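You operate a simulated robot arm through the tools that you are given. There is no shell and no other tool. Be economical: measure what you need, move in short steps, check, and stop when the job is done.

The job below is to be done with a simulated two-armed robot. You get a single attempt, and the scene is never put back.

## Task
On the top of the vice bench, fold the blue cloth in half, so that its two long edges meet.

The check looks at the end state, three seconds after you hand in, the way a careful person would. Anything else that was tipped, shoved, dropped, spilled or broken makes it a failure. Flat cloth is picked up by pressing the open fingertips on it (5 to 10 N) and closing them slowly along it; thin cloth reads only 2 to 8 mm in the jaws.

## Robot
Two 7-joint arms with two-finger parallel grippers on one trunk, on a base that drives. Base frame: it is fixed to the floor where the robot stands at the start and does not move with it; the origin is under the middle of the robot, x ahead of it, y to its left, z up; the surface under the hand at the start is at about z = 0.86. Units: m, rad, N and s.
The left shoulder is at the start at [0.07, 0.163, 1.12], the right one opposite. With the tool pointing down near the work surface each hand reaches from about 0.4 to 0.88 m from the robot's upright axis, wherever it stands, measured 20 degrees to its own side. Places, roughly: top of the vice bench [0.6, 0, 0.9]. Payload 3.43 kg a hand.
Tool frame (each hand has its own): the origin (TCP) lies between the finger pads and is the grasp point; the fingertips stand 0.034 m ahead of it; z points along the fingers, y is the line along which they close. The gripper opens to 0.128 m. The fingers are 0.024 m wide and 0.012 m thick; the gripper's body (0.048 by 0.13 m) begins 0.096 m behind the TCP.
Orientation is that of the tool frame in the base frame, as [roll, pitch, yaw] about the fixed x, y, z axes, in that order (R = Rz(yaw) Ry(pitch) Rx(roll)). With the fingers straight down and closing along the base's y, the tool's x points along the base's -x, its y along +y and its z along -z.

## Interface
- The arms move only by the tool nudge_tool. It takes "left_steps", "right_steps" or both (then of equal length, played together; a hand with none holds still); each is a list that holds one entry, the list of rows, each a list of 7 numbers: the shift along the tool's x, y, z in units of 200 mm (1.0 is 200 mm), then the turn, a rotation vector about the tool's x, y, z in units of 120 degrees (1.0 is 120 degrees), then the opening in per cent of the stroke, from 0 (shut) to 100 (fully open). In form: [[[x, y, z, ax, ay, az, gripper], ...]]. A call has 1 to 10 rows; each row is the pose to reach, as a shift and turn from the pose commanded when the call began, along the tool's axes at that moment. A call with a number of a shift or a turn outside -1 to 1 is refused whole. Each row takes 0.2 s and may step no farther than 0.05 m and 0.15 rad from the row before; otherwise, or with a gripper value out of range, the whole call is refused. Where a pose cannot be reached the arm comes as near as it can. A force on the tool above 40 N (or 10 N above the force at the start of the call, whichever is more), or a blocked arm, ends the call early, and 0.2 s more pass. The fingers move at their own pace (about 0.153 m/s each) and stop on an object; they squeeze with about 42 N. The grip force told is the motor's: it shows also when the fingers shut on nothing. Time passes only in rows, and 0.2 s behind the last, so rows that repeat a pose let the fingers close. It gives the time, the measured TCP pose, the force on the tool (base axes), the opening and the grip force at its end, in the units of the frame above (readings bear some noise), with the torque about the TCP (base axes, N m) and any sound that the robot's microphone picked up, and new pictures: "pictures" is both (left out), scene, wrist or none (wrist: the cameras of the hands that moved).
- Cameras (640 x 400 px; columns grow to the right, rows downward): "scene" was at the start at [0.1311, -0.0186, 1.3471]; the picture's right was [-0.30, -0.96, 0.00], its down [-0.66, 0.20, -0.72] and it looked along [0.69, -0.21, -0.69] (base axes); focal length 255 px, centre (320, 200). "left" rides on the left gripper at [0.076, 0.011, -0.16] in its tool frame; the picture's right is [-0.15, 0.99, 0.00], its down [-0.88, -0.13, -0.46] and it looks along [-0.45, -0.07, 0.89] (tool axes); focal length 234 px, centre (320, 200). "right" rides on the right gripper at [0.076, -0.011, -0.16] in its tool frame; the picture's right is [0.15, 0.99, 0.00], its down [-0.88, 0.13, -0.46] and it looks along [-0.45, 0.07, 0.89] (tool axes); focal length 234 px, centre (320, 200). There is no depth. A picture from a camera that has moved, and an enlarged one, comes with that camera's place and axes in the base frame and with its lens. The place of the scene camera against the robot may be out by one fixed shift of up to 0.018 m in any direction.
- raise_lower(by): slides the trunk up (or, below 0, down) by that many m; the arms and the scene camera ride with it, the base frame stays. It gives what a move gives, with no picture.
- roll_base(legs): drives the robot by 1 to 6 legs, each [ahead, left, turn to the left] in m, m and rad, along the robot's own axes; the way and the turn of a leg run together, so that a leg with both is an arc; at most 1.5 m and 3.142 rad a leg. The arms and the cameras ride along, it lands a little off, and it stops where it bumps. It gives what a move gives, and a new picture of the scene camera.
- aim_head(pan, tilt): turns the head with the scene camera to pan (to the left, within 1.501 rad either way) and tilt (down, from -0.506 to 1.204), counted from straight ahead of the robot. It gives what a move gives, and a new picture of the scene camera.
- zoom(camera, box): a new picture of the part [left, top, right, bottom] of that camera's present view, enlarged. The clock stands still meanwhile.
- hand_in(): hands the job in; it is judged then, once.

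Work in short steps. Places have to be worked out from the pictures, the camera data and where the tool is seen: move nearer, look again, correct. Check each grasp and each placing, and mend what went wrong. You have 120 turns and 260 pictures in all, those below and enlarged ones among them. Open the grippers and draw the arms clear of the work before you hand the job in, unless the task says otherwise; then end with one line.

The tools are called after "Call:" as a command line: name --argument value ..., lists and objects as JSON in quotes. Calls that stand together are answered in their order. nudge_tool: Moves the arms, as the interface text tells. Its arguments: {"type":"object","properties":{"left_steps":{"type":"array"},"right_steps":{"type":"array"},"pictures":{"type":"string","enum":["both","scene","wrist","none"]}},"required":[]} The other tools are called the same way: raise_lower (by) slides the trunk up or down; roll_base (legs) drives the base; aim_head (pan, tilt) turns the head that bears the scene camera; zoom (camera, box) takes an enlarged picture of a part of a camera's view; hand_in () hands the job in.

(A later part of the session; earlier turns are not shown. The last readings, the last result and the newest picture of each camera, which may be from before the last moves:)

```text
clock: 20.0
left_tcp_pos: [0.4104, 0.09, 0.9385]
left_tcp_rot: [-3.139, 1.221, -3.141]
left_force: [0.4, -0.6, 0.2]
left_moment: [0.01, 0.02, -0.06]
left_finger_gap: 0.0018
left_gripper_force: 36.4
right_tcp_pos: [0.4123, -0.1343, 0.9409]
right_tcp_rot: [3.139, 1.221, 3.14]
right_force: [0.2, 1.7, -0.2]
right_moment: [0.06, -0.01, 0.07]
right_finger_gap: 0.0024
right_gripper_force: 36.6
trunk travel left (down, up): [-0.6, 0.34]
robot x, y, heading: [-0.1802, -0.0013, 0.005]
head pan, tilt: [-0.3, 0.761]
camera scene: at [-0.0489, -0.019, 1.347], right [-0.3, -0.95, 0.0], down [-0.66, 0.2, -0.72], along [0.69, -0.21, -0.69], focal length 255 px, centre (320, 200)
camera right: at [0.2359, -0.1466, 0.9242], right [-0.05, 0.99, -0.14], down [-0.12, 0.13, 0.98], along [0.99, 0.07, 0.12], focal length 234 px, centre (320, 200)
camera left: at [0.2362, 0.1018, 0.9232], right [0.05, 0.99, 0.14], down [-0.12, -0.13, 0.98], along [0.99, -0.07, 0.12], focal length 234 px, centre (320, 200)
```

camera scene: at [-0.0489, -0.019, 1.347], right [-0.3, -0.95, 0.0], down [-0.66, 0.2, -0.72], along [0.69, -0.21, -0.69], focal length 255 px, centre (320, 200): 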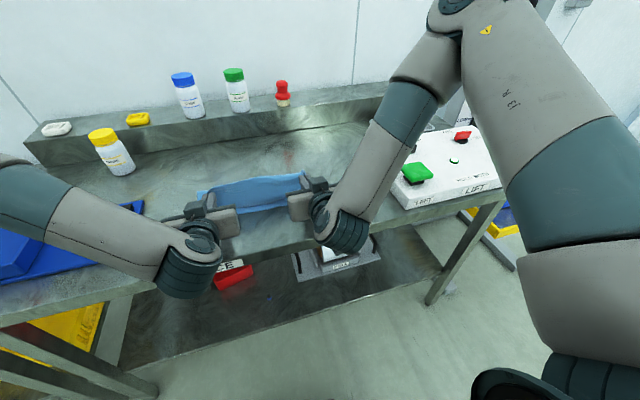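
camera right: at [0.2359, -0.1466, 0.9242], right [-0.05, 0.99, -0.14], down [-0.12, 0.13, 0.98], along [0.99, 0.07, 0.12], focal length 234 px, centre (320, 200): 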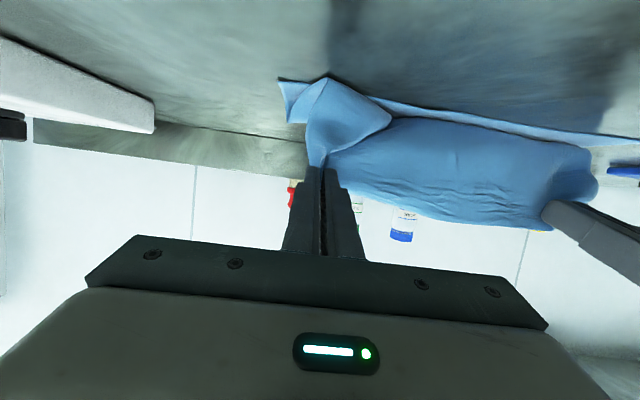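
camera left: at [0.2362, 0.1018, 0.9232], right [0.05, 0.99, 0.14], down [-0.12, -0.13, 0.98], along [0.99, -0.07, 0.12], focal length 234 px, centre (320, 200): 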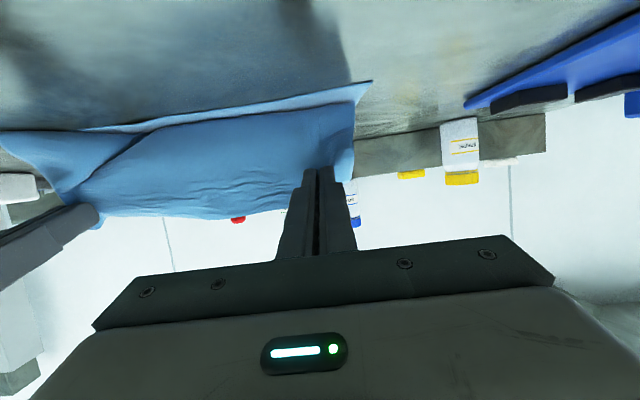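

Both hands have settled at the right pose, but the right corner curled during the flip. I'll use the trunk and base as a rigid carriage to avoid more arm flips: lift 6 cm and go forward 0.11 m to straighten the sheet again.

Call:
raise_lower --by 0.06

Call:
roll_base --legs '[[0.12, 0, 0]]'

Call:
zoom --camera "right" --box '[0, 0, 640, 400]'

```text
clock: 21.0
left_tcp_pos: [0.4128, 0.0925, 0.9992]
left_tcp_rot: [-3.14, 1.219, 3.141]
left_force: [0.4, -1.3, -0.2]
left_moment: [-0.01, 0.01, -0.06]
left_finger_gap: 0.0017
left_gripper_force: 36.7
right_tcp_pos: [0.412, -0.1352, 1.0013]
right_tcp_rot: [-3.141, 1.22, 3.139]
right_force: [0.1, 1.0, -0.3]
right_moment: [0.05, 0.03, 0.03]
right_finger_gap: 0.0024
right_gripper_force: 37.2
trunk travel left (down, up): [-0.66, 0.28]
robot x, y, heading: [-0.18, -0.0005, 0.001]
head pan, tilt: [-0.3, 0.761]
```

```text
clock: 22.2
left_tcp_pos: [0.53, 0.0916, 1.0012]
left_tcp_rot: [-3.139, 1.22, 3.141]
left_force: [-0.3, -1.5, -0.2]
left_moment: [0.0, 0.01, -0.08]
left_finger_gap: 0.0018
left_gripper_force: 36.4
right_tcp_pos: [0.5288, -0.1355, 1.0026]
right_tcp_rot: [-3.141, 1.22, 3.138]
right_force: [0.7, 2.0, -0.6]
right_moment: [0.05, 0.03, 0.09]
right_finger_gap: 0.0027
right_gripper_force: 37.2
trunk travel left (down, up): [-0.66, 0.28]
robot x, y, heading: [-0.0586, 0.0017, 0.0]
head pan, tilt: [-0.3, 0.761]
camera scene: at [0.0696, -0.019, 1.4072], right [-0.3, -0.95, 0.0], down [-0.66, 0.21, -0.72], along [0.69, -0.22, -0.69], focal length 255 px, centre (320, 200)
```

scene: 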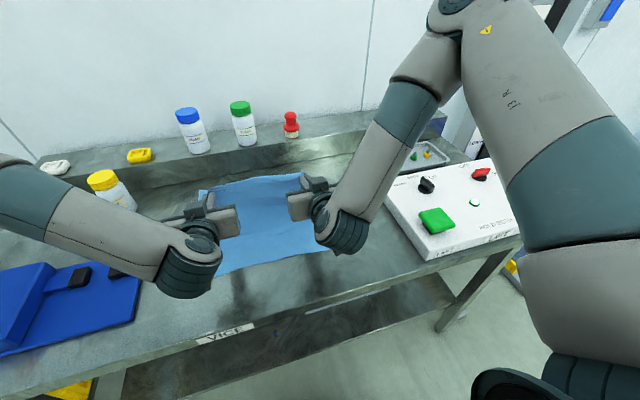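

```text
1.00 times, centred on (320, 200) of right (not enlarged: the box is as wide or as high as the picture)
camera zoom: at [0.3545, -0.147, 0.9846], right [-0.05, 0.99, -0.14], down [-0.13, 0.13, 0.98], along [0.99, 0.06, 0.12], focal length 234 px, centre (320, 200)
```

zoom: 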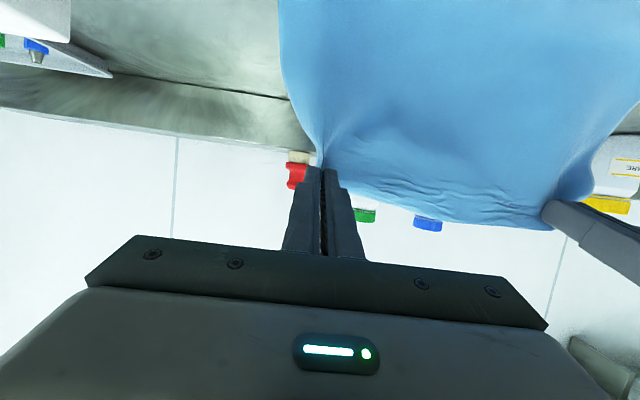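

The right corner is straight again. I'll check where the near edge is now.

Call:
zoom --camera "scene" --box '[150, 160, 390, 310]'

```text
2.67 times, centred on (270, 235) of scene
camera zoom: at [0.0696, -0.019, 1.4072], right [-0.3, -0.95, 0.0], down [-0.66, 0.21, -0.72], along [0.69, -0.22, -0.69], focal length 680 px, centre (453, 107)
```

zoom: 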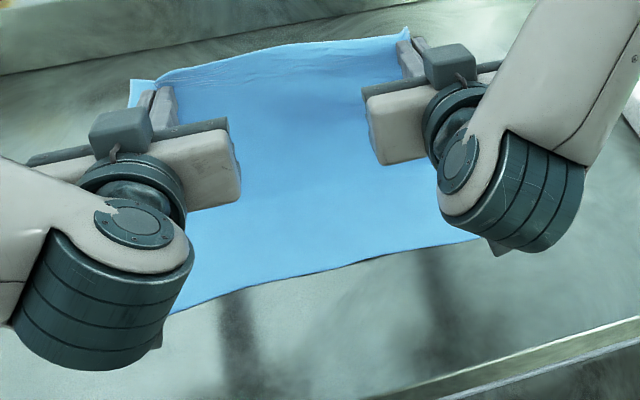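

The near edge is still at x ≈ 0.42. I'll go down the arc in small alternating lowerings and base moves so the sheet stays nearly taut.

Call:
raise_lower --by -0.008

Call:
roll_base --legs '[[-0.042, 0, 0]]'

Call:
raise_lower --by -0.01

Call:
roll_base --legs '[[-0.03, 0, 0]]'

Call:
raise_lower --by -0.013

Call:
roll_base --legs '[[-0.02, 0, 0]]'

Call:
zoom --camera "right" --box '[0, 0, 640, 400]'

```text
clock: 22.8
left_tcp_pos: [0.5314, 0.0899, 0.9913]
left_tcp_rot: [-3.139, 1.219, -3.141]
left_force: [0.0, -1.5, -0.2]
left_moment: [0.0, 0.01, -0.03]
left_finger_gap: 0.0016
left_gripper_force: 36.3
right_tcp_pos: [0.5309, -0.1352, 0.9944]
right_tcp_rot: [3.14, 1.222, 3.138]
right_force: [1.8, 0.8, 0.9]
right_moment: [0.05, 0.01, 0.07]
right_finger_gap: 0.0025
right_gripper_force: 37.6
trunk travel left (down, up): [-0.652, 0.288]
robot x, y, heading: [-0.0609, -0.0003, -0.005]
head pan, tilt: [-0.3, 0.761]
```

```text
clock: 23.7
left_tcp_pos: [0.4901, 0.0901, 0.9929]
left_tcp_rot: [-3.141, 1.218, 3.14]
left_force: [0.0, 0.0, -1.1]
left_moment: [-0.01, 0.01, -0.05]
left_finger_gap: 0.0018
left_gripper_force: 36.4
right_tcp_pos: [0.4911, -0.1359, 0.9926]
right_tcp_rot: [3.141, 1.22, 3.138]
right_force: [-0.7, 1.2, -1.4]
right_moment: [0.07, 0.0, 0.09]
right_finger_gap: 0.0025
right_gripper_force: 36.7
trunk travel left (down, up): [-0.652, 0.288]
robot x, y, heading: [-0.1025, 0.0011, -0.006]
head pan, tilt: [-0.3, 0.761]
camera scene: at [0.0305, -0.0189, 1.3988], right [-0.3, -0.95, 0.0], down [-0.66, 0.21, -0.72], along [0.69, -0.22, -0.69], focal length 255 px, centre (320, 200)
```

scene: 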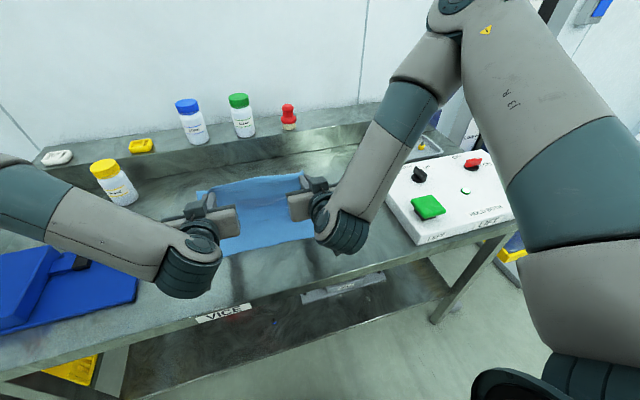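

```text
clock: 24.3
left_tcp_pos: [0.4894, 0.0909, 0.9826]
left_tcp_rot: [-3.14, 1.221, 3.141]
left_force: [-0.3, -1.0, -0.1]
left_moment: [-0.03, 0.03, -0.06]
left_finger_gap: 0.0018
left_gripper_force: 36.4
right_tcp_pos: [0.4889, -0.1349, 0.9843]
right_tcp_rot: [3.14, 1.22, 3.138]
right_force: [-0.3, 1.2, -0.1]
right_moment: [0.03, -0.02, 0.09]
right_finger_gap: 0.0023
right_gripper_force: 36.8
trunk travel left (down, up): [-0.642, 0.298]
robot x, y, heading: [-0.1027, 0.0, -0.002]
head pan, tilt: [-0.3, 0.761]
```

```text
clock: 25.1
left_tcp_pos: [0.4622, 0.0908, 0.9805]
left_tcp_rot: [-3.139, 1.217, 3.139]
left_force: [0.2, -1.0, 0.2]
left_moment: [0.03, 0.04, -0.05]
left_finger_gap: 0.0014
left_gripper_force: 36.2
right_tcp_pos: [0.462, -0.1354, 0.9822]
right_tcp_rot: [-3.142, 1.219, 3.139]
right_force: [-0.1, 0.8, 1.0]
right_moment: [0.05, 0.01, 0.06]
right_finger_gap: 0.0024
right_gripper_force: 36.6
trunk travel left (down, up): [-0.642, 0.298]
robot x, y, heading: [-0.1311, -0.0022, -0.0]
head pan, tilt: [-0.3, 0.761]
camera scene: at [0.0024, -0.0188, 1.3886], right [-0.3, -0.95, 0.0], down [-0.66, 0.21, -0.72], along [0.69, -0.22, -0.69], focal length 255 px, centre (320, 200)
```

scene: 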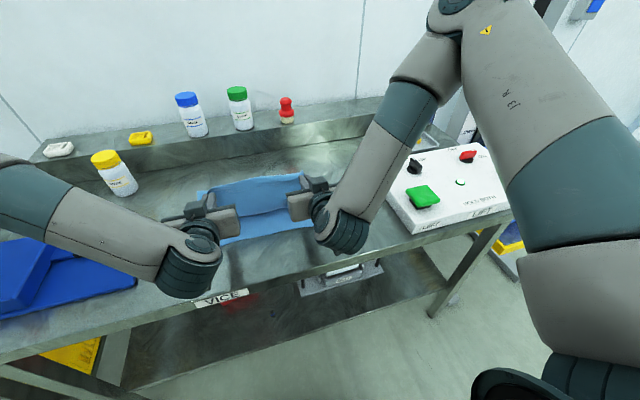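

```text
clock: 25.7
left_tcp_pos: [0.4607, 0.09, 0.969]
left_tcp_rot: [-3.139, 1.22, 3.141]
left_force: [-1.1, -0.5, -0.3]
left_moment: [-0.01, 0.04, -0.05]
left_finger_gap: 0.0017
left_gripper_force: 36.4
right_tcp_pos: [0.4596, -0.135, 0.9715]
right_tcp_rot: [-3.141, 1.22, 3.138]
right_force: [0.1, 1.6, -0.1]
right_moment: [0.06, -0.02, 0.05]
right_finger_gap: 0.0024
right_gripper_force: 37.3
trunk travel left (down, up): [-0.629, 0.311]
robot x, y, heading: [-0.1306, 0.0005, -0.004]
head pan, tilt: [-0.3, 0.761]
```

```text
clock: 26.5
left_tcp_pos: [0.4427, 0.0903, 0.9676]
left_tcp_rot: [-3.14, 1.216, 3.139]
left_force: [0.4, -1.9, -0.1]
left_moment: [-0.02, -0.01, -0.04]
left_finger_gap: 0.0015
left_gripper_force: 36.3
right_tcp_pos: [0.4414, -0.1361, 0.9698]
right_tcp_rot: [3.141, 1.218, 3.138]
right_force: [0.1, 1.2, -0.6]
right_moment: [0.06, -0.01, 0.09]
right_finger_gap: 0.0022
right_gripper_force: 37.4
trunk travel left (down, up): [-0.629, 0.311]
robot x, y, heading: [-0.1521, -0.0027, -0.007]
head pan, tilt: [-0.3, 0.761]
camera scene: at [-0.0171, -0.0187, 1.3757], right [-0.3, -0.95, 0.0], down [-0.66, 0.21, -0.72], along [0.69, -0.22, -0.69], focal length 255 px, centre (320, 200)
```

scene: 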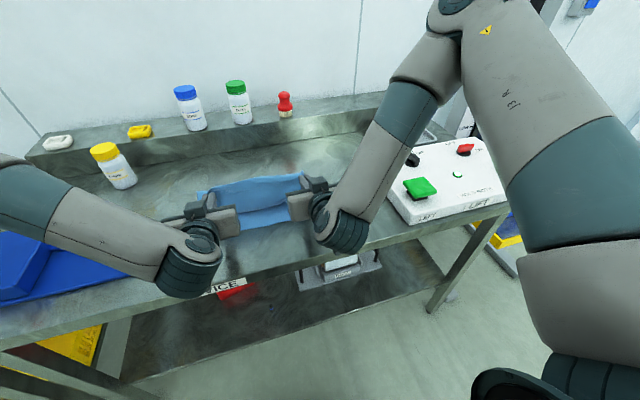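

```text
1.00 times, centred on (320, 200) of right (not enlarged: the box is as wide or as high as the picture)
camera zoom: at [0.267, -0.1469, 0.9522], right [-0.05, 0.99, -0.14], down [-0.12, 0.13, 0.98], along [0.99, 0.06, 0.12], focal length 234 px, centre (320, 200)
```

zoom: 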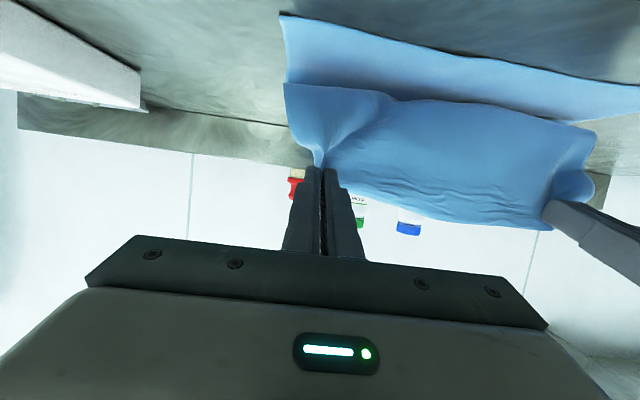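

The sheet now slopes forward and down from the fingers to a fold line beyond x = 0.525, which is what I want. I'll continue a little tauter.

Call:
roll_base --legs '[[-0.025, 0, 0]]'

Call:
raise_lower --by -0.018

Call:
roll_base --legs '[[-0.018, 0, 0]]'

Call:
zoom --camera "right" --box '[0, 0, 640, 400]'

Call:
zoom --camera "left" --box '[0, 0, 640, 400]'

```text
clock: 27.3
left_tcp_pos: [0.4188, 0.0912, 0.9667]
left_tcp_rot: [-3.14, 1.218, -3.142]
left_force: [0.3, -2.4, -0.5]
left_moment: [0.01, 0.01, -0.06]
left_finger_gap: 0.0015
left_gripper_force: 36.5
right_tcp_pos: [0.4183, -0.1358, 0.9687]
right_tcp_rot: [-3.14, 1.218, 3.138]
right_force: [0.2, 0.7, 0.0]
right_moment: [0.02, -0.01, 0.08]
right_finger_gap: 0.0025
right_gripper_force: 37.2
trunk travel left (down, up): [-0.629, 0.311]
robot x, y, heading: [-0.1772, -0.0006, -0.004]
head pan, tilt: [-0.3, 0.761]
camera scene: at [-0.0418, -0.0186, 1.3757], right [-0.3, -0.95, 0.0], down [-0.66, 0.21, -0.72], along [0.69, -0.22, -0.69], focal length 255 px, centre (320, 200)
```

scene: 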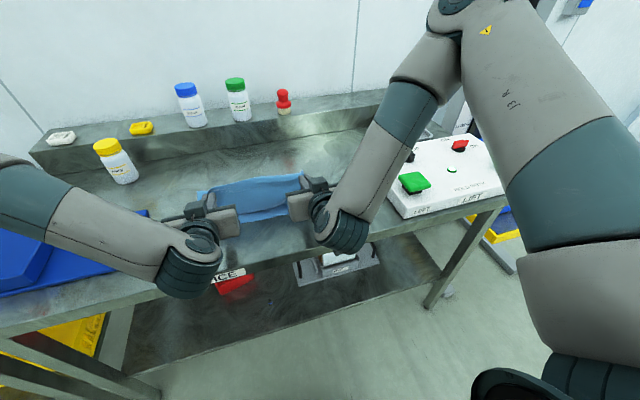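

```text
clock: 28.0
left_tcp_pos: [0.4161, 0.0899, 0.9516]
left_tcp_rot: [-3.14, 1.22, 3.141]
left_force: [0.2, -1.3, -1.1]
left_moment: [-0.05, 0.04, -0.08]
left_finger_gap: 0.0017
left_gripper_force: 36.5
right_tcp_pos: [0.4157, -0.1364, 0.9533]
right_tcp_rot: [3.141, 1.22, 3.14]
right_force: [-0.3, 0.5, 0.0]
right_moment: [0.05, -0.01, 0.07]
right_finger_gap: 0.0024
right_gripper_force: 36.6
trunk travel left (down, up): [-0.611, 0.329]
robot x, y, heading: [-0.178, -0.0001, -0.005]
head pan, tilt: [-0.3, 0.761]
```

```text
clock: 28.8
left_tcp_pos: [0.4008, 0.091, 0.9493]
left_tcp_rot: [-3.141, 1.218, -3.141]
left_force: [-0.6, -2.2, -0.4]
left_moment: [0.0, 0.02, -0.06]
left_finger_gap: 0.0016
left_gripper_force: 36.4
right_tcp_pos: [0.4013, -0.1355, 0.9507]
right_tcp_rot: [3.141, 1.218, 3.138]
right_force: [-0.3, 1.4, -0.9]
right_moment: [0.04, 0.01, 0.08]
right_finger_gap: 0.0023
right_gripper_force: 37.1
trunk travel left (down, up): [-0.611, 0.329]
robot x, y, heading: [-0.1924, 0.0043, -0.004]
head pan, tilt: [-0.3, 0.761]
camera scene: at [-0.0592, -0.0185, 1.3577], right [-0.3, -0.95, 0.0], down [-0.66, 0.21, -0.72], along [0.69, -0.22, -0.69], focal length 255 px, centre (320, 200)
```

scene: 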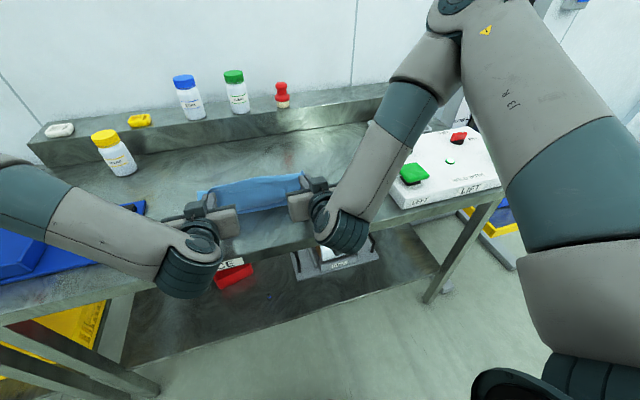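

```text
1.00 times, centred on (320, 200) of right (not enlarged: the box is as wide or as high as the picture)
camera zoom: at [0.2251, -0.1466, 0.9341], right [-0.05, 0.99, -0.14], down [-0.12, 0.13, 0.98], along [0.99, 0.06, 0.12], focal length 234 px, centre (320, 200)
```

zoom: 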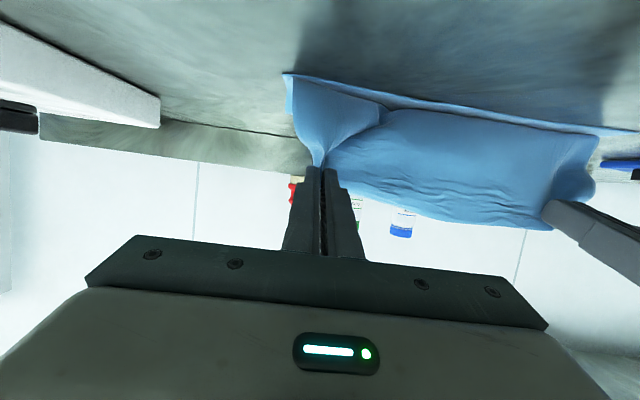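

```text
1.00 times, centred on (320, 200) of left (not enlarged: the box is as wide or as high as the picture)
camera zoom: at [0.2259, 0.1016, 0.9331], right [0.05, 0.99, 0.14], down [-0.12, -0.13, 0.98], along [0.99, -0.07, 0.11], focal length 234 px, centre (320, 200)
```

zoom: 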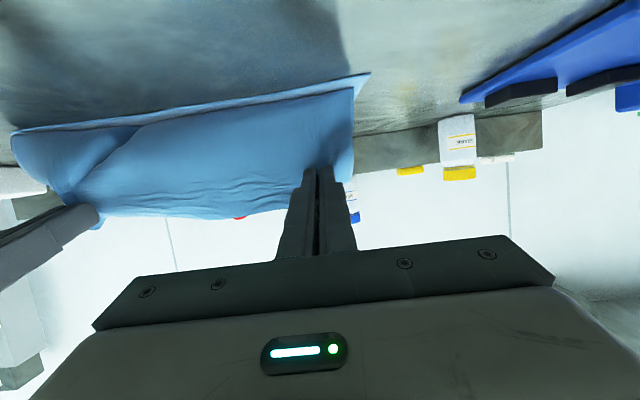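

Call:
zoom --camera "scene" --box '[170, 150, 350, 260]'

```text
3.56 times, centred on (260, 205) of scene
camera zoom: at [-0.0592, -0.0185, 1.3577], right [-0.3, -0.95, 0.0], down [-0.66, 0.21, -0.72], along [0.69, -0.22, -0.69], focal length 906 px, centre (533, 182)
```

zoom: 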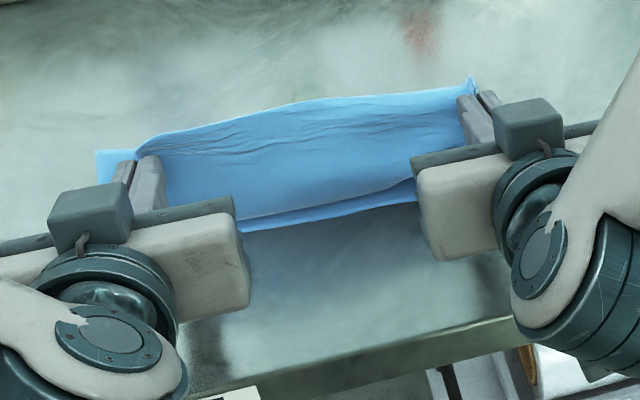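

The sheet is over the near edge. I'll tilt the hands another 12° about the fingertips, to about 82°, so the held edge stands upright, and check that the arms don't flip.

Call:
nudge_tool --left_steps '[[[0.018, 0, 0.001, 0, -0.05, 0, 0], [0.036, 0, 0.003, 0, -0.1, 0, 0], [0.036, 0, 0.003, 0, -0.1, 0, 0]]]' --right_steps '[[[0.018, 0, 0.001, 0, -0.05, 0, 0], [0.036, 0, 0.003, 0, -0.1, 0, 0], [0.036, 0, 0.003, 0, -0.1, 0, 0]]]' --pictures "both"

```text
clock: 29.6
left_tcp_pos: [0.3961, 0.0843, 0.948]
left_tcp_rot: [-3.14, 1.427, -3.138]
left_force: [0.4, -0.2, 0.1]
left_moment: [-0.02, 0.03, -0.01]
left_finger_gap: 0.0015
left_gripper_force: 36.4
left hand out of reach, approached as far as the arm can: row 2, 3
right_tcp_pos: [0.388, -0.0987, 0.9667]
right_tcp_rot: [-3.138, 1.426, 3.137]
right_force: [0.0, -0.3, 0.8]
right_moment: [-0.01, 0.02, 0.02]
right_finger_gap: 0.003
right_gripper_force: 37.1
right hand out of reach, approached as far as the arm can: row 1, 2, 3
trunk travel left (down, up): [-0.611, 0.329]
robot x, y, heading: [-0.1902, 0.0026, -0.001]
head pan, tilt: [-0.3, 0.761]
camera scene: at [-0.0618, -0.0182, 1.3582], right [-0.3, -0.95, 0.0], down [-0.66, 0.21, -0.72], along [0.69, -0.22, -0.69], focal length 255 px, centre (320, 200)
camera right: at [0.2189, -0.1097, 0.9127], right [-0.01, 0.99, -0.15], down [-0.32, 0.13, 0.94], along [0.95, 0.06, 0.32], focal length 234 px, centre (320, 200)
camera left: at [0.2269, 0.0949, 0.8949], right [0.02, 0.99, 0.14], down [-0.32, -0.13, 0.94], along [0.95, -0.06, 0.32], focal length 234 px, centre (320, 200)
```

scene: 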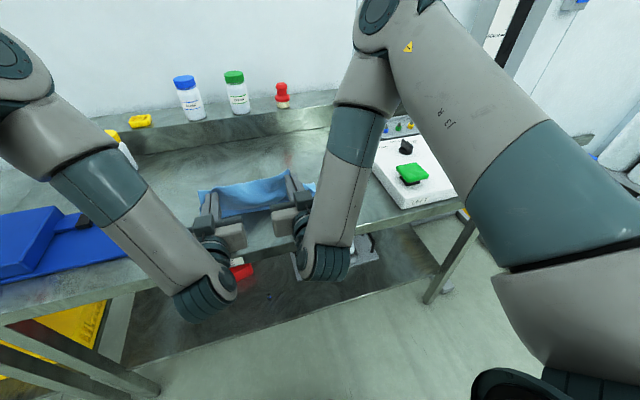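
right: 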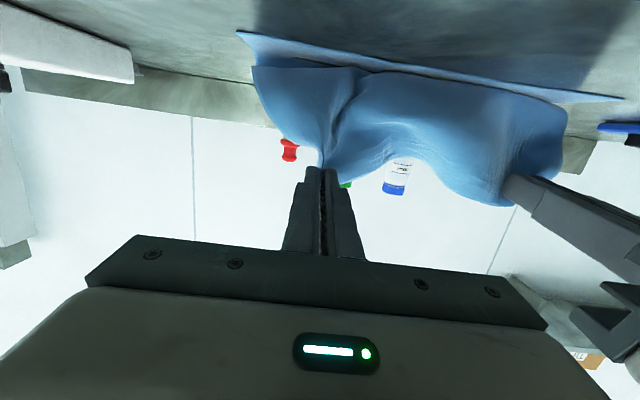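
left: 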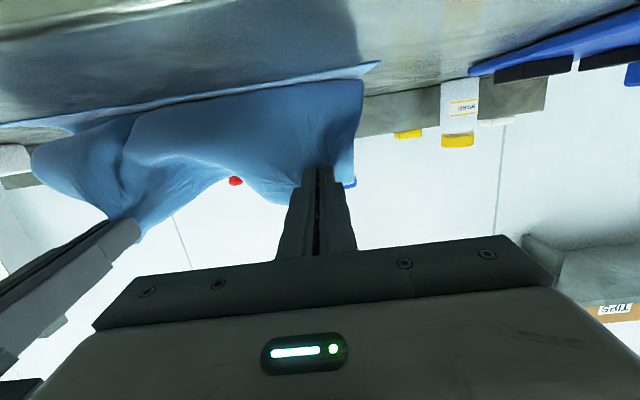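

That pose was out of reach because the wrists are too close to the body. I'll undo the tilt first, then walk the base back while extending the arms.

Call:
nudge_tool --left_steps '[[[-0.018, 0, 0.002, 0, 0.05, 0, 0], [-0.036, 0, 0.005, 0, 0.1, 0, 0], [-0.036, 0, 0.005, 0, 0.1, 0, 0], [-0.036, 0, 0.005, 0, 0.1, 0, 0]]]' --right_steps '[[[-0.018, 0, 0.002, 0, 0.05, 0, 0], [-0.036, 0, 0.005, 0, 0.1, 0, 0], [-0.036, 0, 0.005, 0, 0.1, 0, 0], [-0.036, 0, 0.005, 0, 0.1, 0, 0]]]' --pictures "none"

```text
clock: 30.6
left_tcp_pos: [0.3979, 0.0858, 0.9548]
left_tcp_rot: [-3.139, 1.217, 3.141]
left_force: [0.6, -0.9, -0.3]
left_moment: [-0.07, 0.02, 0.0]
left_finger_gap: 0.0016
left_gripper_force: 36.6
right_tcp_pos: [0.388, -0.0992, 0.973]
right_tcp_rot: [3.141, 1.22, 3.139]
right_force: [-0.5, 0.4, 0.1]
right_moment: [0.04, -0.01, 0.02]
right_finger_gap: 0.0025
right_gripper_force: 37.1
trunk travel left (down, up): [-0.611, 0.329]
robot x, y, heading: [-0.1893, 0.0002, -0.002]
head pan, tilt: [-0.3, 0.761]
```

I'll extend both arms to the standing position over the crease (TCP about 0.528, 1.0) with the hands at their proper spacing.

Call:
nudge_tool --left_steps '[[[-0.072, 0.004, 0.089, 0, 0, 0, 0], [-0.144, 0.009, 0.178, 0, 0, 0, 0], [-0.216, 0.013, 0.267, 0, 0, 0, 0], [-0.288, 0.017, 0.357, 0, 0, 0, 0], [-0.36, 0.022, 0.446, 0, 0, 0, 0], [-0.4315, 0.026, 0.535, 0, 0, 0, 0], [-0.4315, 0.026, 0.535, 0, 0, 0, 0], [-0.4315, 0.026, 0.535, 0, 0, 0, 0]]]' --right_steps '[[[-0.061, -0.03, 0.102, 0, 0, 0, 0], [-0.121, -0.06, 0.204, 0, 0, 0, 0], [-0.182, -0.09, 0.306, 0, 0, 0, 0], [-0.243, -0.12, 0.408, 0, 0, 0, 0], [-0.303, -0.15, 0.51, 0, 0, 0, 0], [-0.364, -0.179, 0.6125, 0, 0, 0, 0], [-0.364, -0.179, 0.6125, 0, 0, 0, 0], [-0.364, -0.179, 0.6125, 0, 0, 0, 0]]]' --pictures "both"

```text
clock: 32.4
left_tcp_pos: [0.5286, 0.0898, 0.9994]
left_tcp_rot: [-3.138, 1.219, 3.141]
left_force: [-0.5, -2.7, 0.1]
left_moment: [0.01, -0.01, -0.12]
left_finger_gap: 0.0017
left_gripper_force: 36.2
right_tcp_pos: [0.5271, -0.1356, 0.9984]
right_tcp_rot: [3.14, 1.221, 3.138]
right_force: [0.4, 2.2, 0.0]
right_moment: [0.03, -0.01, 0.09]
right_finger_gap: 0.0022
right_gripper_force: 36.8
trunk travel left (down, up): [-0.611, 0.329]
robot x, y, heading: [-0.193, 0.003, -0.002]
head pan, tilt: [-0.3, 0.761]
camera scene: at [-0.0609, -0.0186, 1.358], right [-0.3, -0.95, 0.0], down [-0.66, 0.21, -0.72], along [0.69, -0.22, -0.69], focal length 255 px, centre (320, 200)
camera right: at [0.352, -0.1481, 0.9819], right [-0.05, 0.99, -0.14], down [-0.12, 0.13, 0.98], along [0.99, 0.06, 0.12], focal length 234 px, centre (320, 200)
camera left: at [0.3536, 0.1011, 0.9822], right [0.05, 0.99, 0.14], down [-0.12, -0.13, 0.98], along [0.99, -0.07, 0.12], focal length 234 px, centre (320, 200)
```

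scene: 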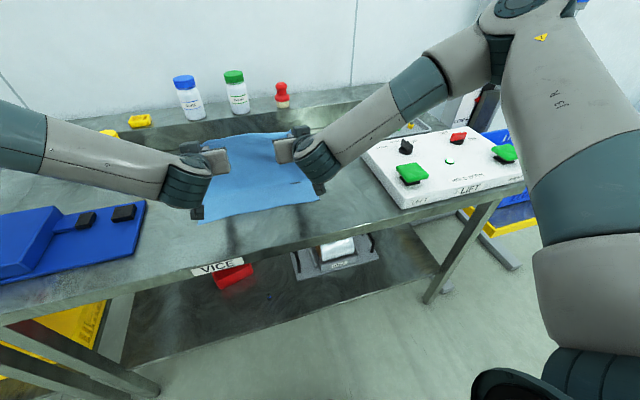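
right: 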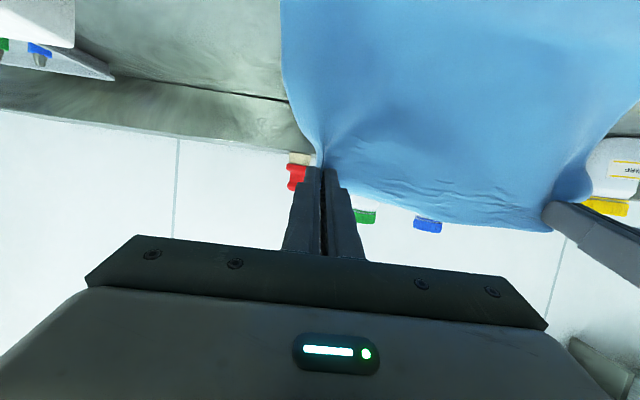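
left: 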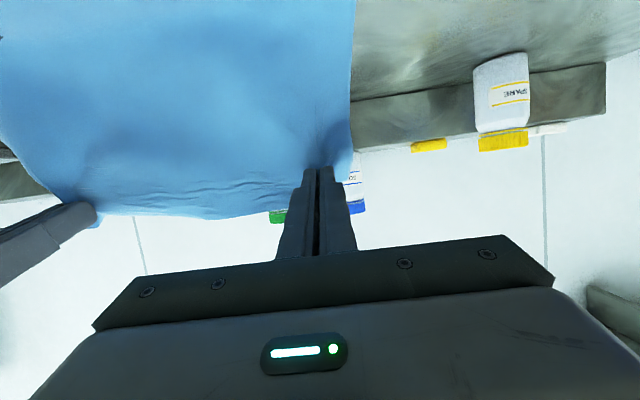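

The sheet is straight and the arms are comfortably extended. I'll tilt the hands to about 88° here, where the cameras still clear the bench by about 6 cm.

Call:
nudge_tool --left_steps '[[[0.017, 0.004, 0.003, 0, -0.05, 0, 0], [0.035, 0.004, 0.005, 0, -0.1, 0, 0], [0.052, 0.004, 0.008, 0, -0.15, 0, 0], [0.052, 0.004, 0.008, 0, -0.15, 0, 0]]]' --right_steps '[[[0.017, 0, 0.003, 0, -0.05, 0, 0], [0.035, 0, 0.005, 0, -0.1, 0, 0], [0.052, 0, 0.008, 0, -0.15, 0, 0], [0.052, 0, 0.008, 0, -0.15, 0, 0]]]' --pictures "both"

```text
clock: 33.4
left_tcp_pos: [0.516, 0.0605, 1.0063]
left_tcp_rot: [3.112, 1.525, 3.128]
left_force: [-0.2, 0.0, -0.1]
left_moment: [-0.03, -0.01, 0.07]
left_finger_gap: 0.0014
left_gripper_force: 36.6
left hand out of reach, approached as far as the arm can: row 2, 3, 4
right_tcp_pos: [0.5137, -0.0856, 1.0177]
right_tcp_rot: [-3.141, 1.512, 3.1]
right_force: [0.3, -0.2, 0.7]
right_moment: [0.03, -0.01, 0.04]
right_finger_gap: 0.0028
right_gripper_force: 37.4
right hand out of reach, approached as far as the arm can: row 1, 2, 3, 4
trunk travel left (down, up): [-0.611, 0.329]
robot x, y, heading: [-0.1948, -0.0001, -0.005]
head pan, tilt: [-0.3, 0.761]
camera scene: at [-0.062, -0.0205, 1.3582], right [-0.3, -0.95, 0.0], down [-0.66, 0.21, -0.72], along [0.69, -0.22, -0.69], focal length 255 px, centre (320, 200)
camera right: at [0.3503, -0.0921, 0.9503], right [0.03, 0.99, -0.15], down [-0.4, 0.15, 0.91], along [0.92, 0.03, 0.4], focal length 234 px, centre (320, 200)
camera left: at [0.3542, 0.0676, 0.9378], right [-0.01, 0.99, 0.15], down [-0.41, -0.14, 0.9], along [0.91, -0.05, 0.41], focal length 234 px, centre (320, 200)
```

scene: 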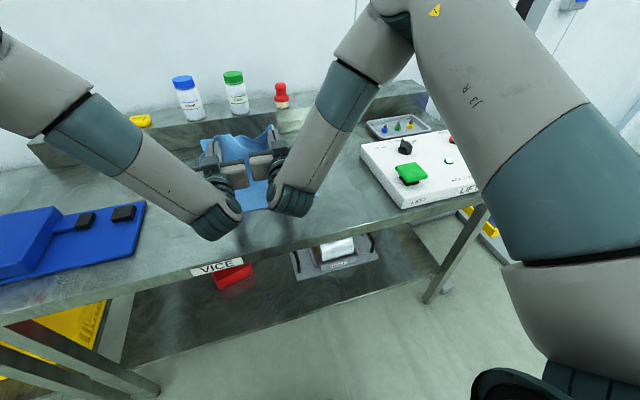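
right: 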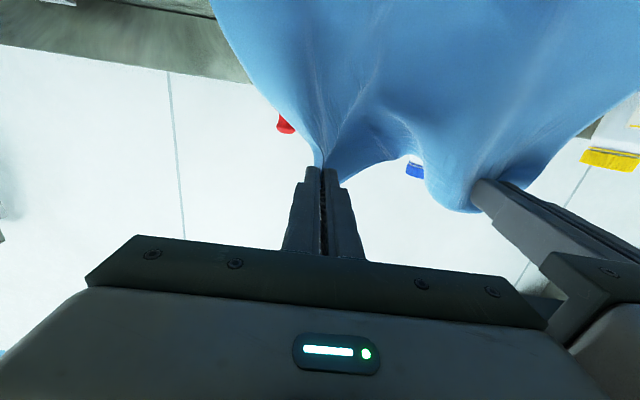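
left: 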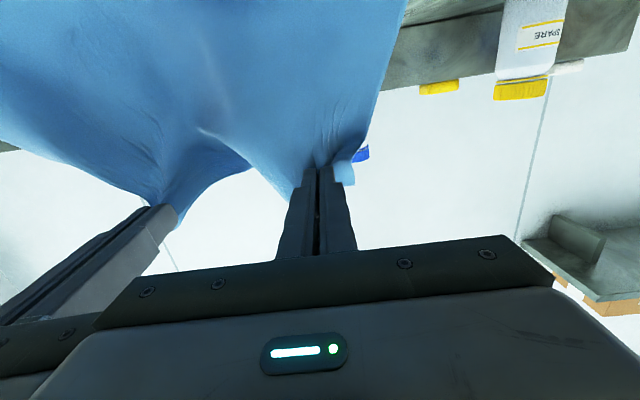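

The wrists can't tilt beyond about 70°, so I'll return to 70° and the proper spacing and use that.

Call:
nudge_tool --left_steps '[[[0.01, 0.05, 0.02, 0, 0.048, 0, 0], [0.02, 0.1, 0.04, 0, 0.096, 0, 0], [0.032, 0.15, 0.06, 0, 0.145, 0, 0], [0.032, 0.15, 0.06, 0, 0.145, 0, 0], [0.032, 0.15, 0.06, 0, 0.145, 0, 0]]]' --right_steps '[[[0.03, -0.08, 0.025, 0, 0.048, 0, 0], [0.06, -0.16, 0.05, 0, 0.096, 0, 0], [0.087, -0.247, 0.076, 0, 0.14, 0, 0], [0.087, -0.247, 0.076, 0, 0.14, 0, 0], [0.087, -0.247, 0.076, 0, 0.14, 0, 0]]]' --pictures "both"

```text
clock: 34.6
left_tcp_pos: [0.5298, 0.0921, 0.998]
left_tcp_rot: [-3.141, 1.228, -3.141]
left_force: [0.0, -1.8, 0.2]
left_moment: [-0.03, -0.01, -0.05]
left_finger_gap: 0.0015
left_gripper_force: 36.4
right_tcp_pos: [0.5293, -0.1345, 0.9989]
right_tcp_rot: [3.141, 1.24, 3.139]
right_force: [0.5, 1.8, 0.2]
right_moment: [0.02, 0.03, 0.09]
right_finger_gap: 0.0025
right_gripper_force: 37.3
right hand out of reach, approached as far as the arm can: row 1
trunk travel left (down, up): [-0.611, 0.329]
robot x, y, heading: [-0.1964, -0.0032, -0.006]
head pan, tilt: [-0.3, 0.761]
camera scene: at [-0.0611, -0.0186, 1.3581], right [-0.3, -0.95, 0.0], down [-0.66, 0.21, -0.72], along [0.69, -0.22, -0.69], focal length 255 px, centre (320, 200)
camera right: at [0.3544, -0.1456, 0.9781], right [-0.05, 0.99, -0.14], down [-0.14, 0.13, 0.98], along [0.99, 0.06, 0.14], focal length 234 px, centre (320, 200)
camera left: at [0.3547, 0.1031, 0.9801], right [0.05, 0.99, 0.14], down [-0.13, -0.13, 0.98], along [0.99, -0.07, 0.13], focal length 234 px, centre (320, 200)
```

scene: 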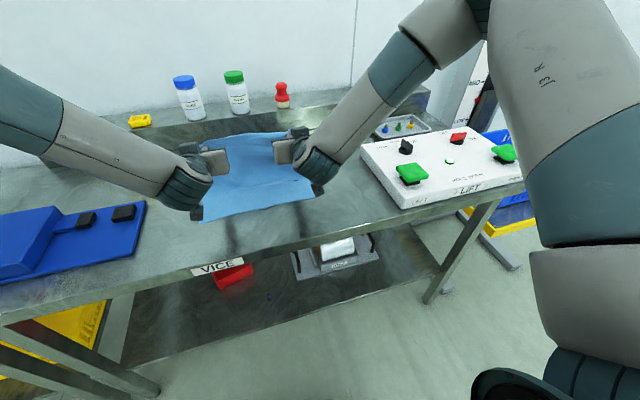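
right: 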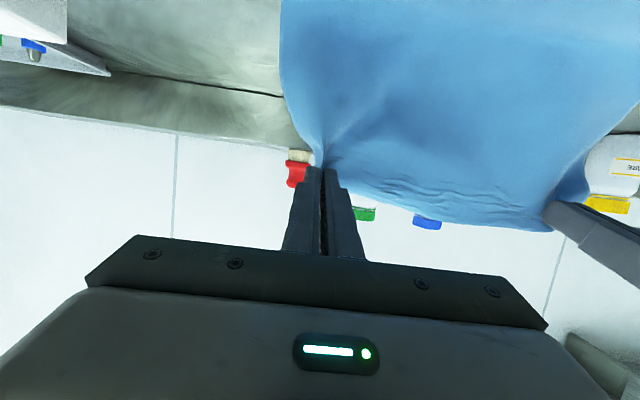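
left: 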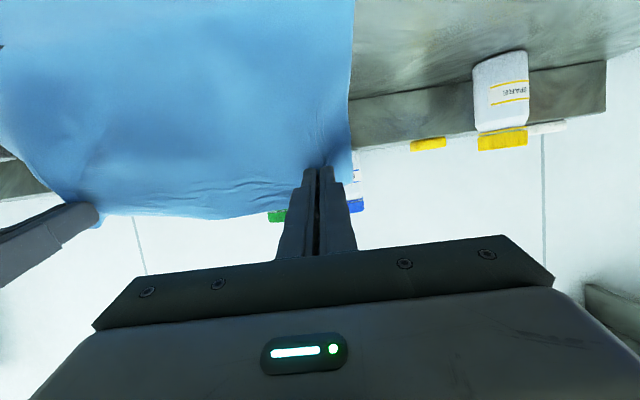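

Both hands are back in a clean standing state and the near edge is at about x = 0.425. I'll take the arc again (crease 0.557, radius 0.117), keeping more strictly to it.

Call:
raise_lower --by -0.01

Call:
roll_base --legs '[[-0.045, 0, 0]]'

Call:
raise_lower --by -0.02

Call:
roll_base --legs '[[-0.035, 0, 0]]'

Call:
raise_lower --by -0.023

Call:
roll_base --legs '[[-0.021, 0, 0]]'

Call:
zoom --camera "right" --box '[0, 0, 640, 400]'

Call:
zoom --camera "scene" --box '[170, 150, 350, 260]'

```text
clock: 35.1
left_tcp_pos: [0.5301, 0.092, 0.9885]
left_tcp_rot: [-3.14, 1.228, 3.141]
left_force: [0.1, -1.8, -0.7]
left_moment: [-0.01, 0.02, -0.07]
left_finger_gap: 0.002
left_gripper_force: 36.5
right_tcp_pos: [0.5305, -0.1333, 0.9885]
right_tcp_rot: [-3.141, 1.24, 3.138]
right_force: [0.1, 2.3, -0.1]
right_moment: [0.08, 0.02, 0.07]
right_finger_gap: 0.0027
right_gripper_force: 36.8
trunk travel left (down, up): [-0.601, 0.339]
robot x, y, heading: [-0.1931, 0.0005, -0.002]
head pan, tilt: [-0.3, 0.761]
```

```text
clock: 36.0
left_tcp_pos: [0.4877, 0.0921, 0.9879]
left_tcp_rot: [-3.139, 1.23, 3.141]
left_force: [-0.3, -1.1, 0.1]
left_moment: [-0.03, 0.01, -0.08]
left_finger_gap: 0.0017
left_gripper_force: 37.0
right_tcp_pos: [0.4861, -0.1335, 0.9881]
right_tcp_rot: [-3.141, 1.24, 3.139]
right_force: [0.1, 1.9, -0.4]
right_moment: [0.04, -0.01, 0.1]
right_finger_gap: 0.0025
right_gripper_force: 37.1
trunk travel left (down, up): [-0.601, 0.339]
robot x, y, heading: [-0.2384, -0.0012, -0.004]
head pan, tilt: [-0.3, 0.761]
camera scene: at [-0.1039, -0.0184, 1.3478], right [-0.3, -0.95, 0.0], down [-0.66, 0.21, -0.72], along [0.69, -0.22, -0.69], focal length 255 px, centre (320, 200)
```

scene: 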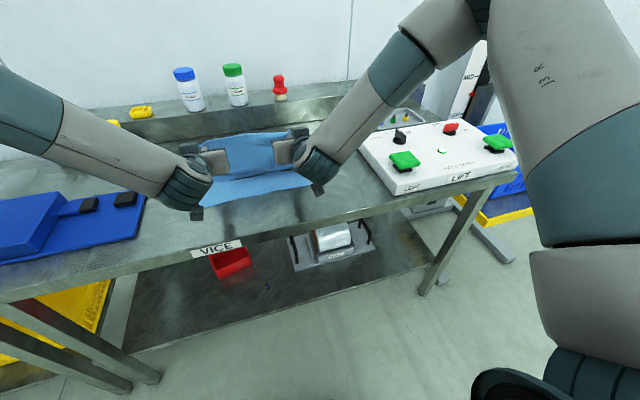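

```text
clock: 36.7
left_tcp_pos: [0.4838, 0.0931, 0.9692]
left_tcp_rot: [-3.141, 1.231, 3.142]
left_force: [0.6, -0.8, -0.2]
left_moment: [-0.03, 0.03, -0.06]
left_finger_gap: 0.0016
left_gripper_force: 36.8
right_tcp_pos: [0.4843, -0.1327, 0.9695]
right_tcp_rot: [3.14, 1.24, 3.138]
right_force: [0.2, 1.1, 0.2]
right_moment: [0.05, 0.01, 0.11]
right_finger_gap: 0.0023
right_gripper_force: 37.4
trunk travel left (down, up): [-0.581, 0.359]
robot x, y, heading: [-0.2363, -0.0014, -0.005]
head pan, tilt: [-0.3, 0.761]
```

```text
clock: 37.6
left_tcp_pos: [0.4525, 0.0918, 0.9669]
left_tcp_rot: [-3.14, 1.228, -3.141]
left_force: [0.1, -1.8, -0.3]
left_moment: [-0.04, -0.02, -0.05]
left_finger_gap: 0.0017
left_gripper_force: 36.7
right_tcp_pos: [0.4521, -0.1345, 0.9677]
right_tcp_rot: [-3.141, 1.239, 3.138]
right_force: [-0.8, 2.1, -0.3]
right_moment: [0.08, -0.01, 0.04]
right_finger_gap: 0.0026
right_gripper_force: 37.3
trunk travel left (down, up): [-0.581, 0.359]
robot x, y, heading: [-0.27, -0.0007, -0.004]
head pan, tilt: [-0.3, 0.761]
camera scene: at [-0.1377, -0.0184, 1.3278], right [-0.3, -0.95, 0.0], down [-0.66, 0.21, -0.72], along [0.69, -0.22, -0.69], focal length 255 px, centre (320, 200)
```

scene: 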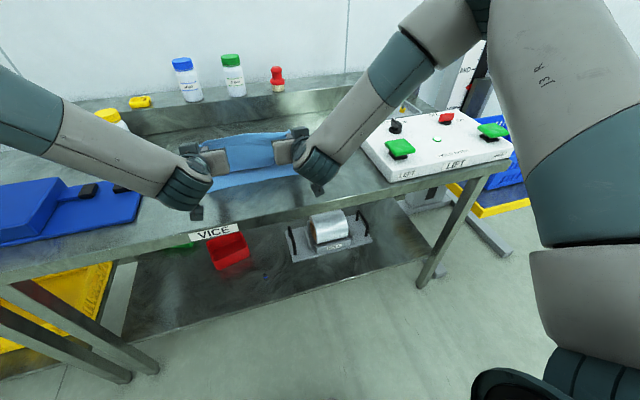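

```text
clock: 38.3
left_tcp_pos: [0.4513, 0.0919, 0.9458]
left_tcp_rot: [-3.141, 1.23, -3.14]
left_force: [-0.4, -0.6, 0.0]
left_moment: [0.01, 0.03, -0.03]
left_finger_gap: 0.0018
left_gripper_force: 36.9
right_tcp_pos: [0.4518, -0.1328, 0.9464]
right_tcp_rot: [3.141, 1.241, 3.14]
right_force: [-0.1, 2.2, 0.1]
right_moment: [0.08, 0.02, 0.06]
right_finger_gap: 0.0024
right_gripper_force: 37.3
trunk travel left (down, up): [-0.558, 0.382]
robot x, y, heading: [-0.2694, 0.0018, -0.004]
head pan, tilt: [-0.3, 0.761]
```

```text
clock: 39.1
left_tcp_pos: [0.4318, 0.0932, 0.9433]
left_tcp_rot: [-3.139, 1.227, -3.141]
left_force: [-0.1, -2.3, 0.2]
left_moment: [-0.01, 0.0, -0.1]
left_finger_gap: 0.0017
left_gripper_force: 36.8
right_tcp_pos: [0.4321, -0.1326, 0.9445]
right_tcp_rot: [-3.141, 1.239, 3.139]
right_force: [-0.5, 1.4, -0.5]
right_moment: [0.07, 0.0, 0.05]
right_finger_gap: 0.0024
right_gripper_force: 37.2
trunk travel left (down, up): [-0.558, 0.382]
robot x, y, heading: [-0.2907, 0.0044, -0.002]
head pan, tilt: [-0.3, 0.761]
camera scene: at [-0.1582, -0.0183, 1.3048], right [-0.3, -0.95, 0.0], down [-0.66, 0.21, -0.72], along [0.69, -0.22, -0.69], focal length 255 px, centre (320, 200)
```

scene: 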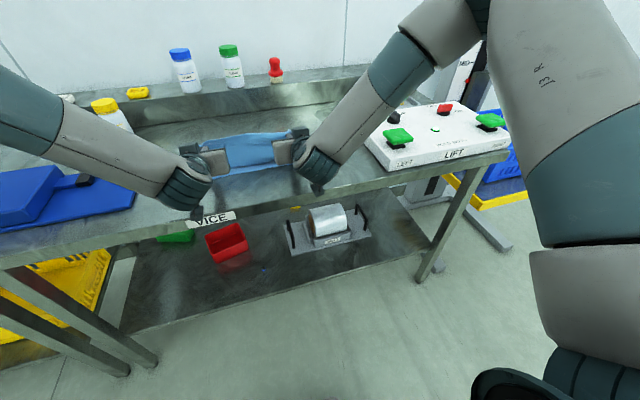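

```text
1.00 times, centred on (320, 200) of right (not enlarged: the box is as wide or as high as the picture)
camera zoom: at [0.257, -0.1453, 0.9239], right [-0.05, 0.99, -0.14], down [-0.14, 0.13, 0.98], along [0.99, 0.06, 0.14], focal length 234 px, centre (320, 200)
```

zoom: 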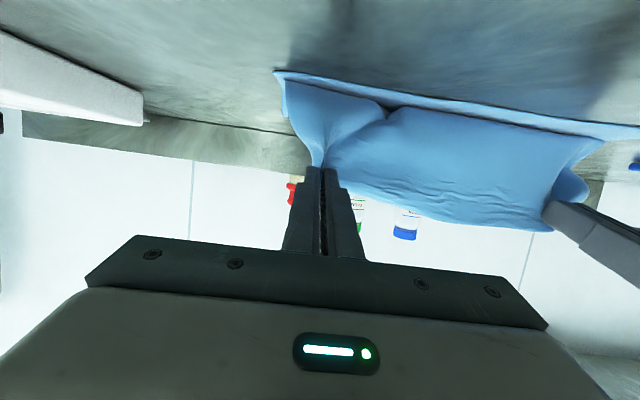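

```text
3.56 times, centred on (260, 205) of scene
camera zoom: at [-0.1582, -0.0183, 1.3048], right [-0.3, -0.95, 0.0], down [-0.66, 0.21, -0.72], along [0.69, -0.22, -0.69], focal length 906 px, centre (533, 182)
```

zoom: 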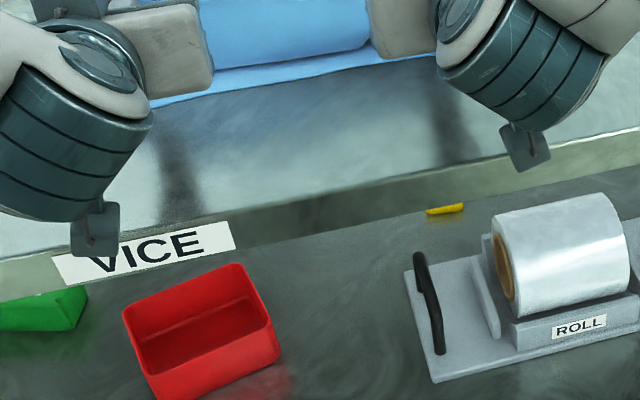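

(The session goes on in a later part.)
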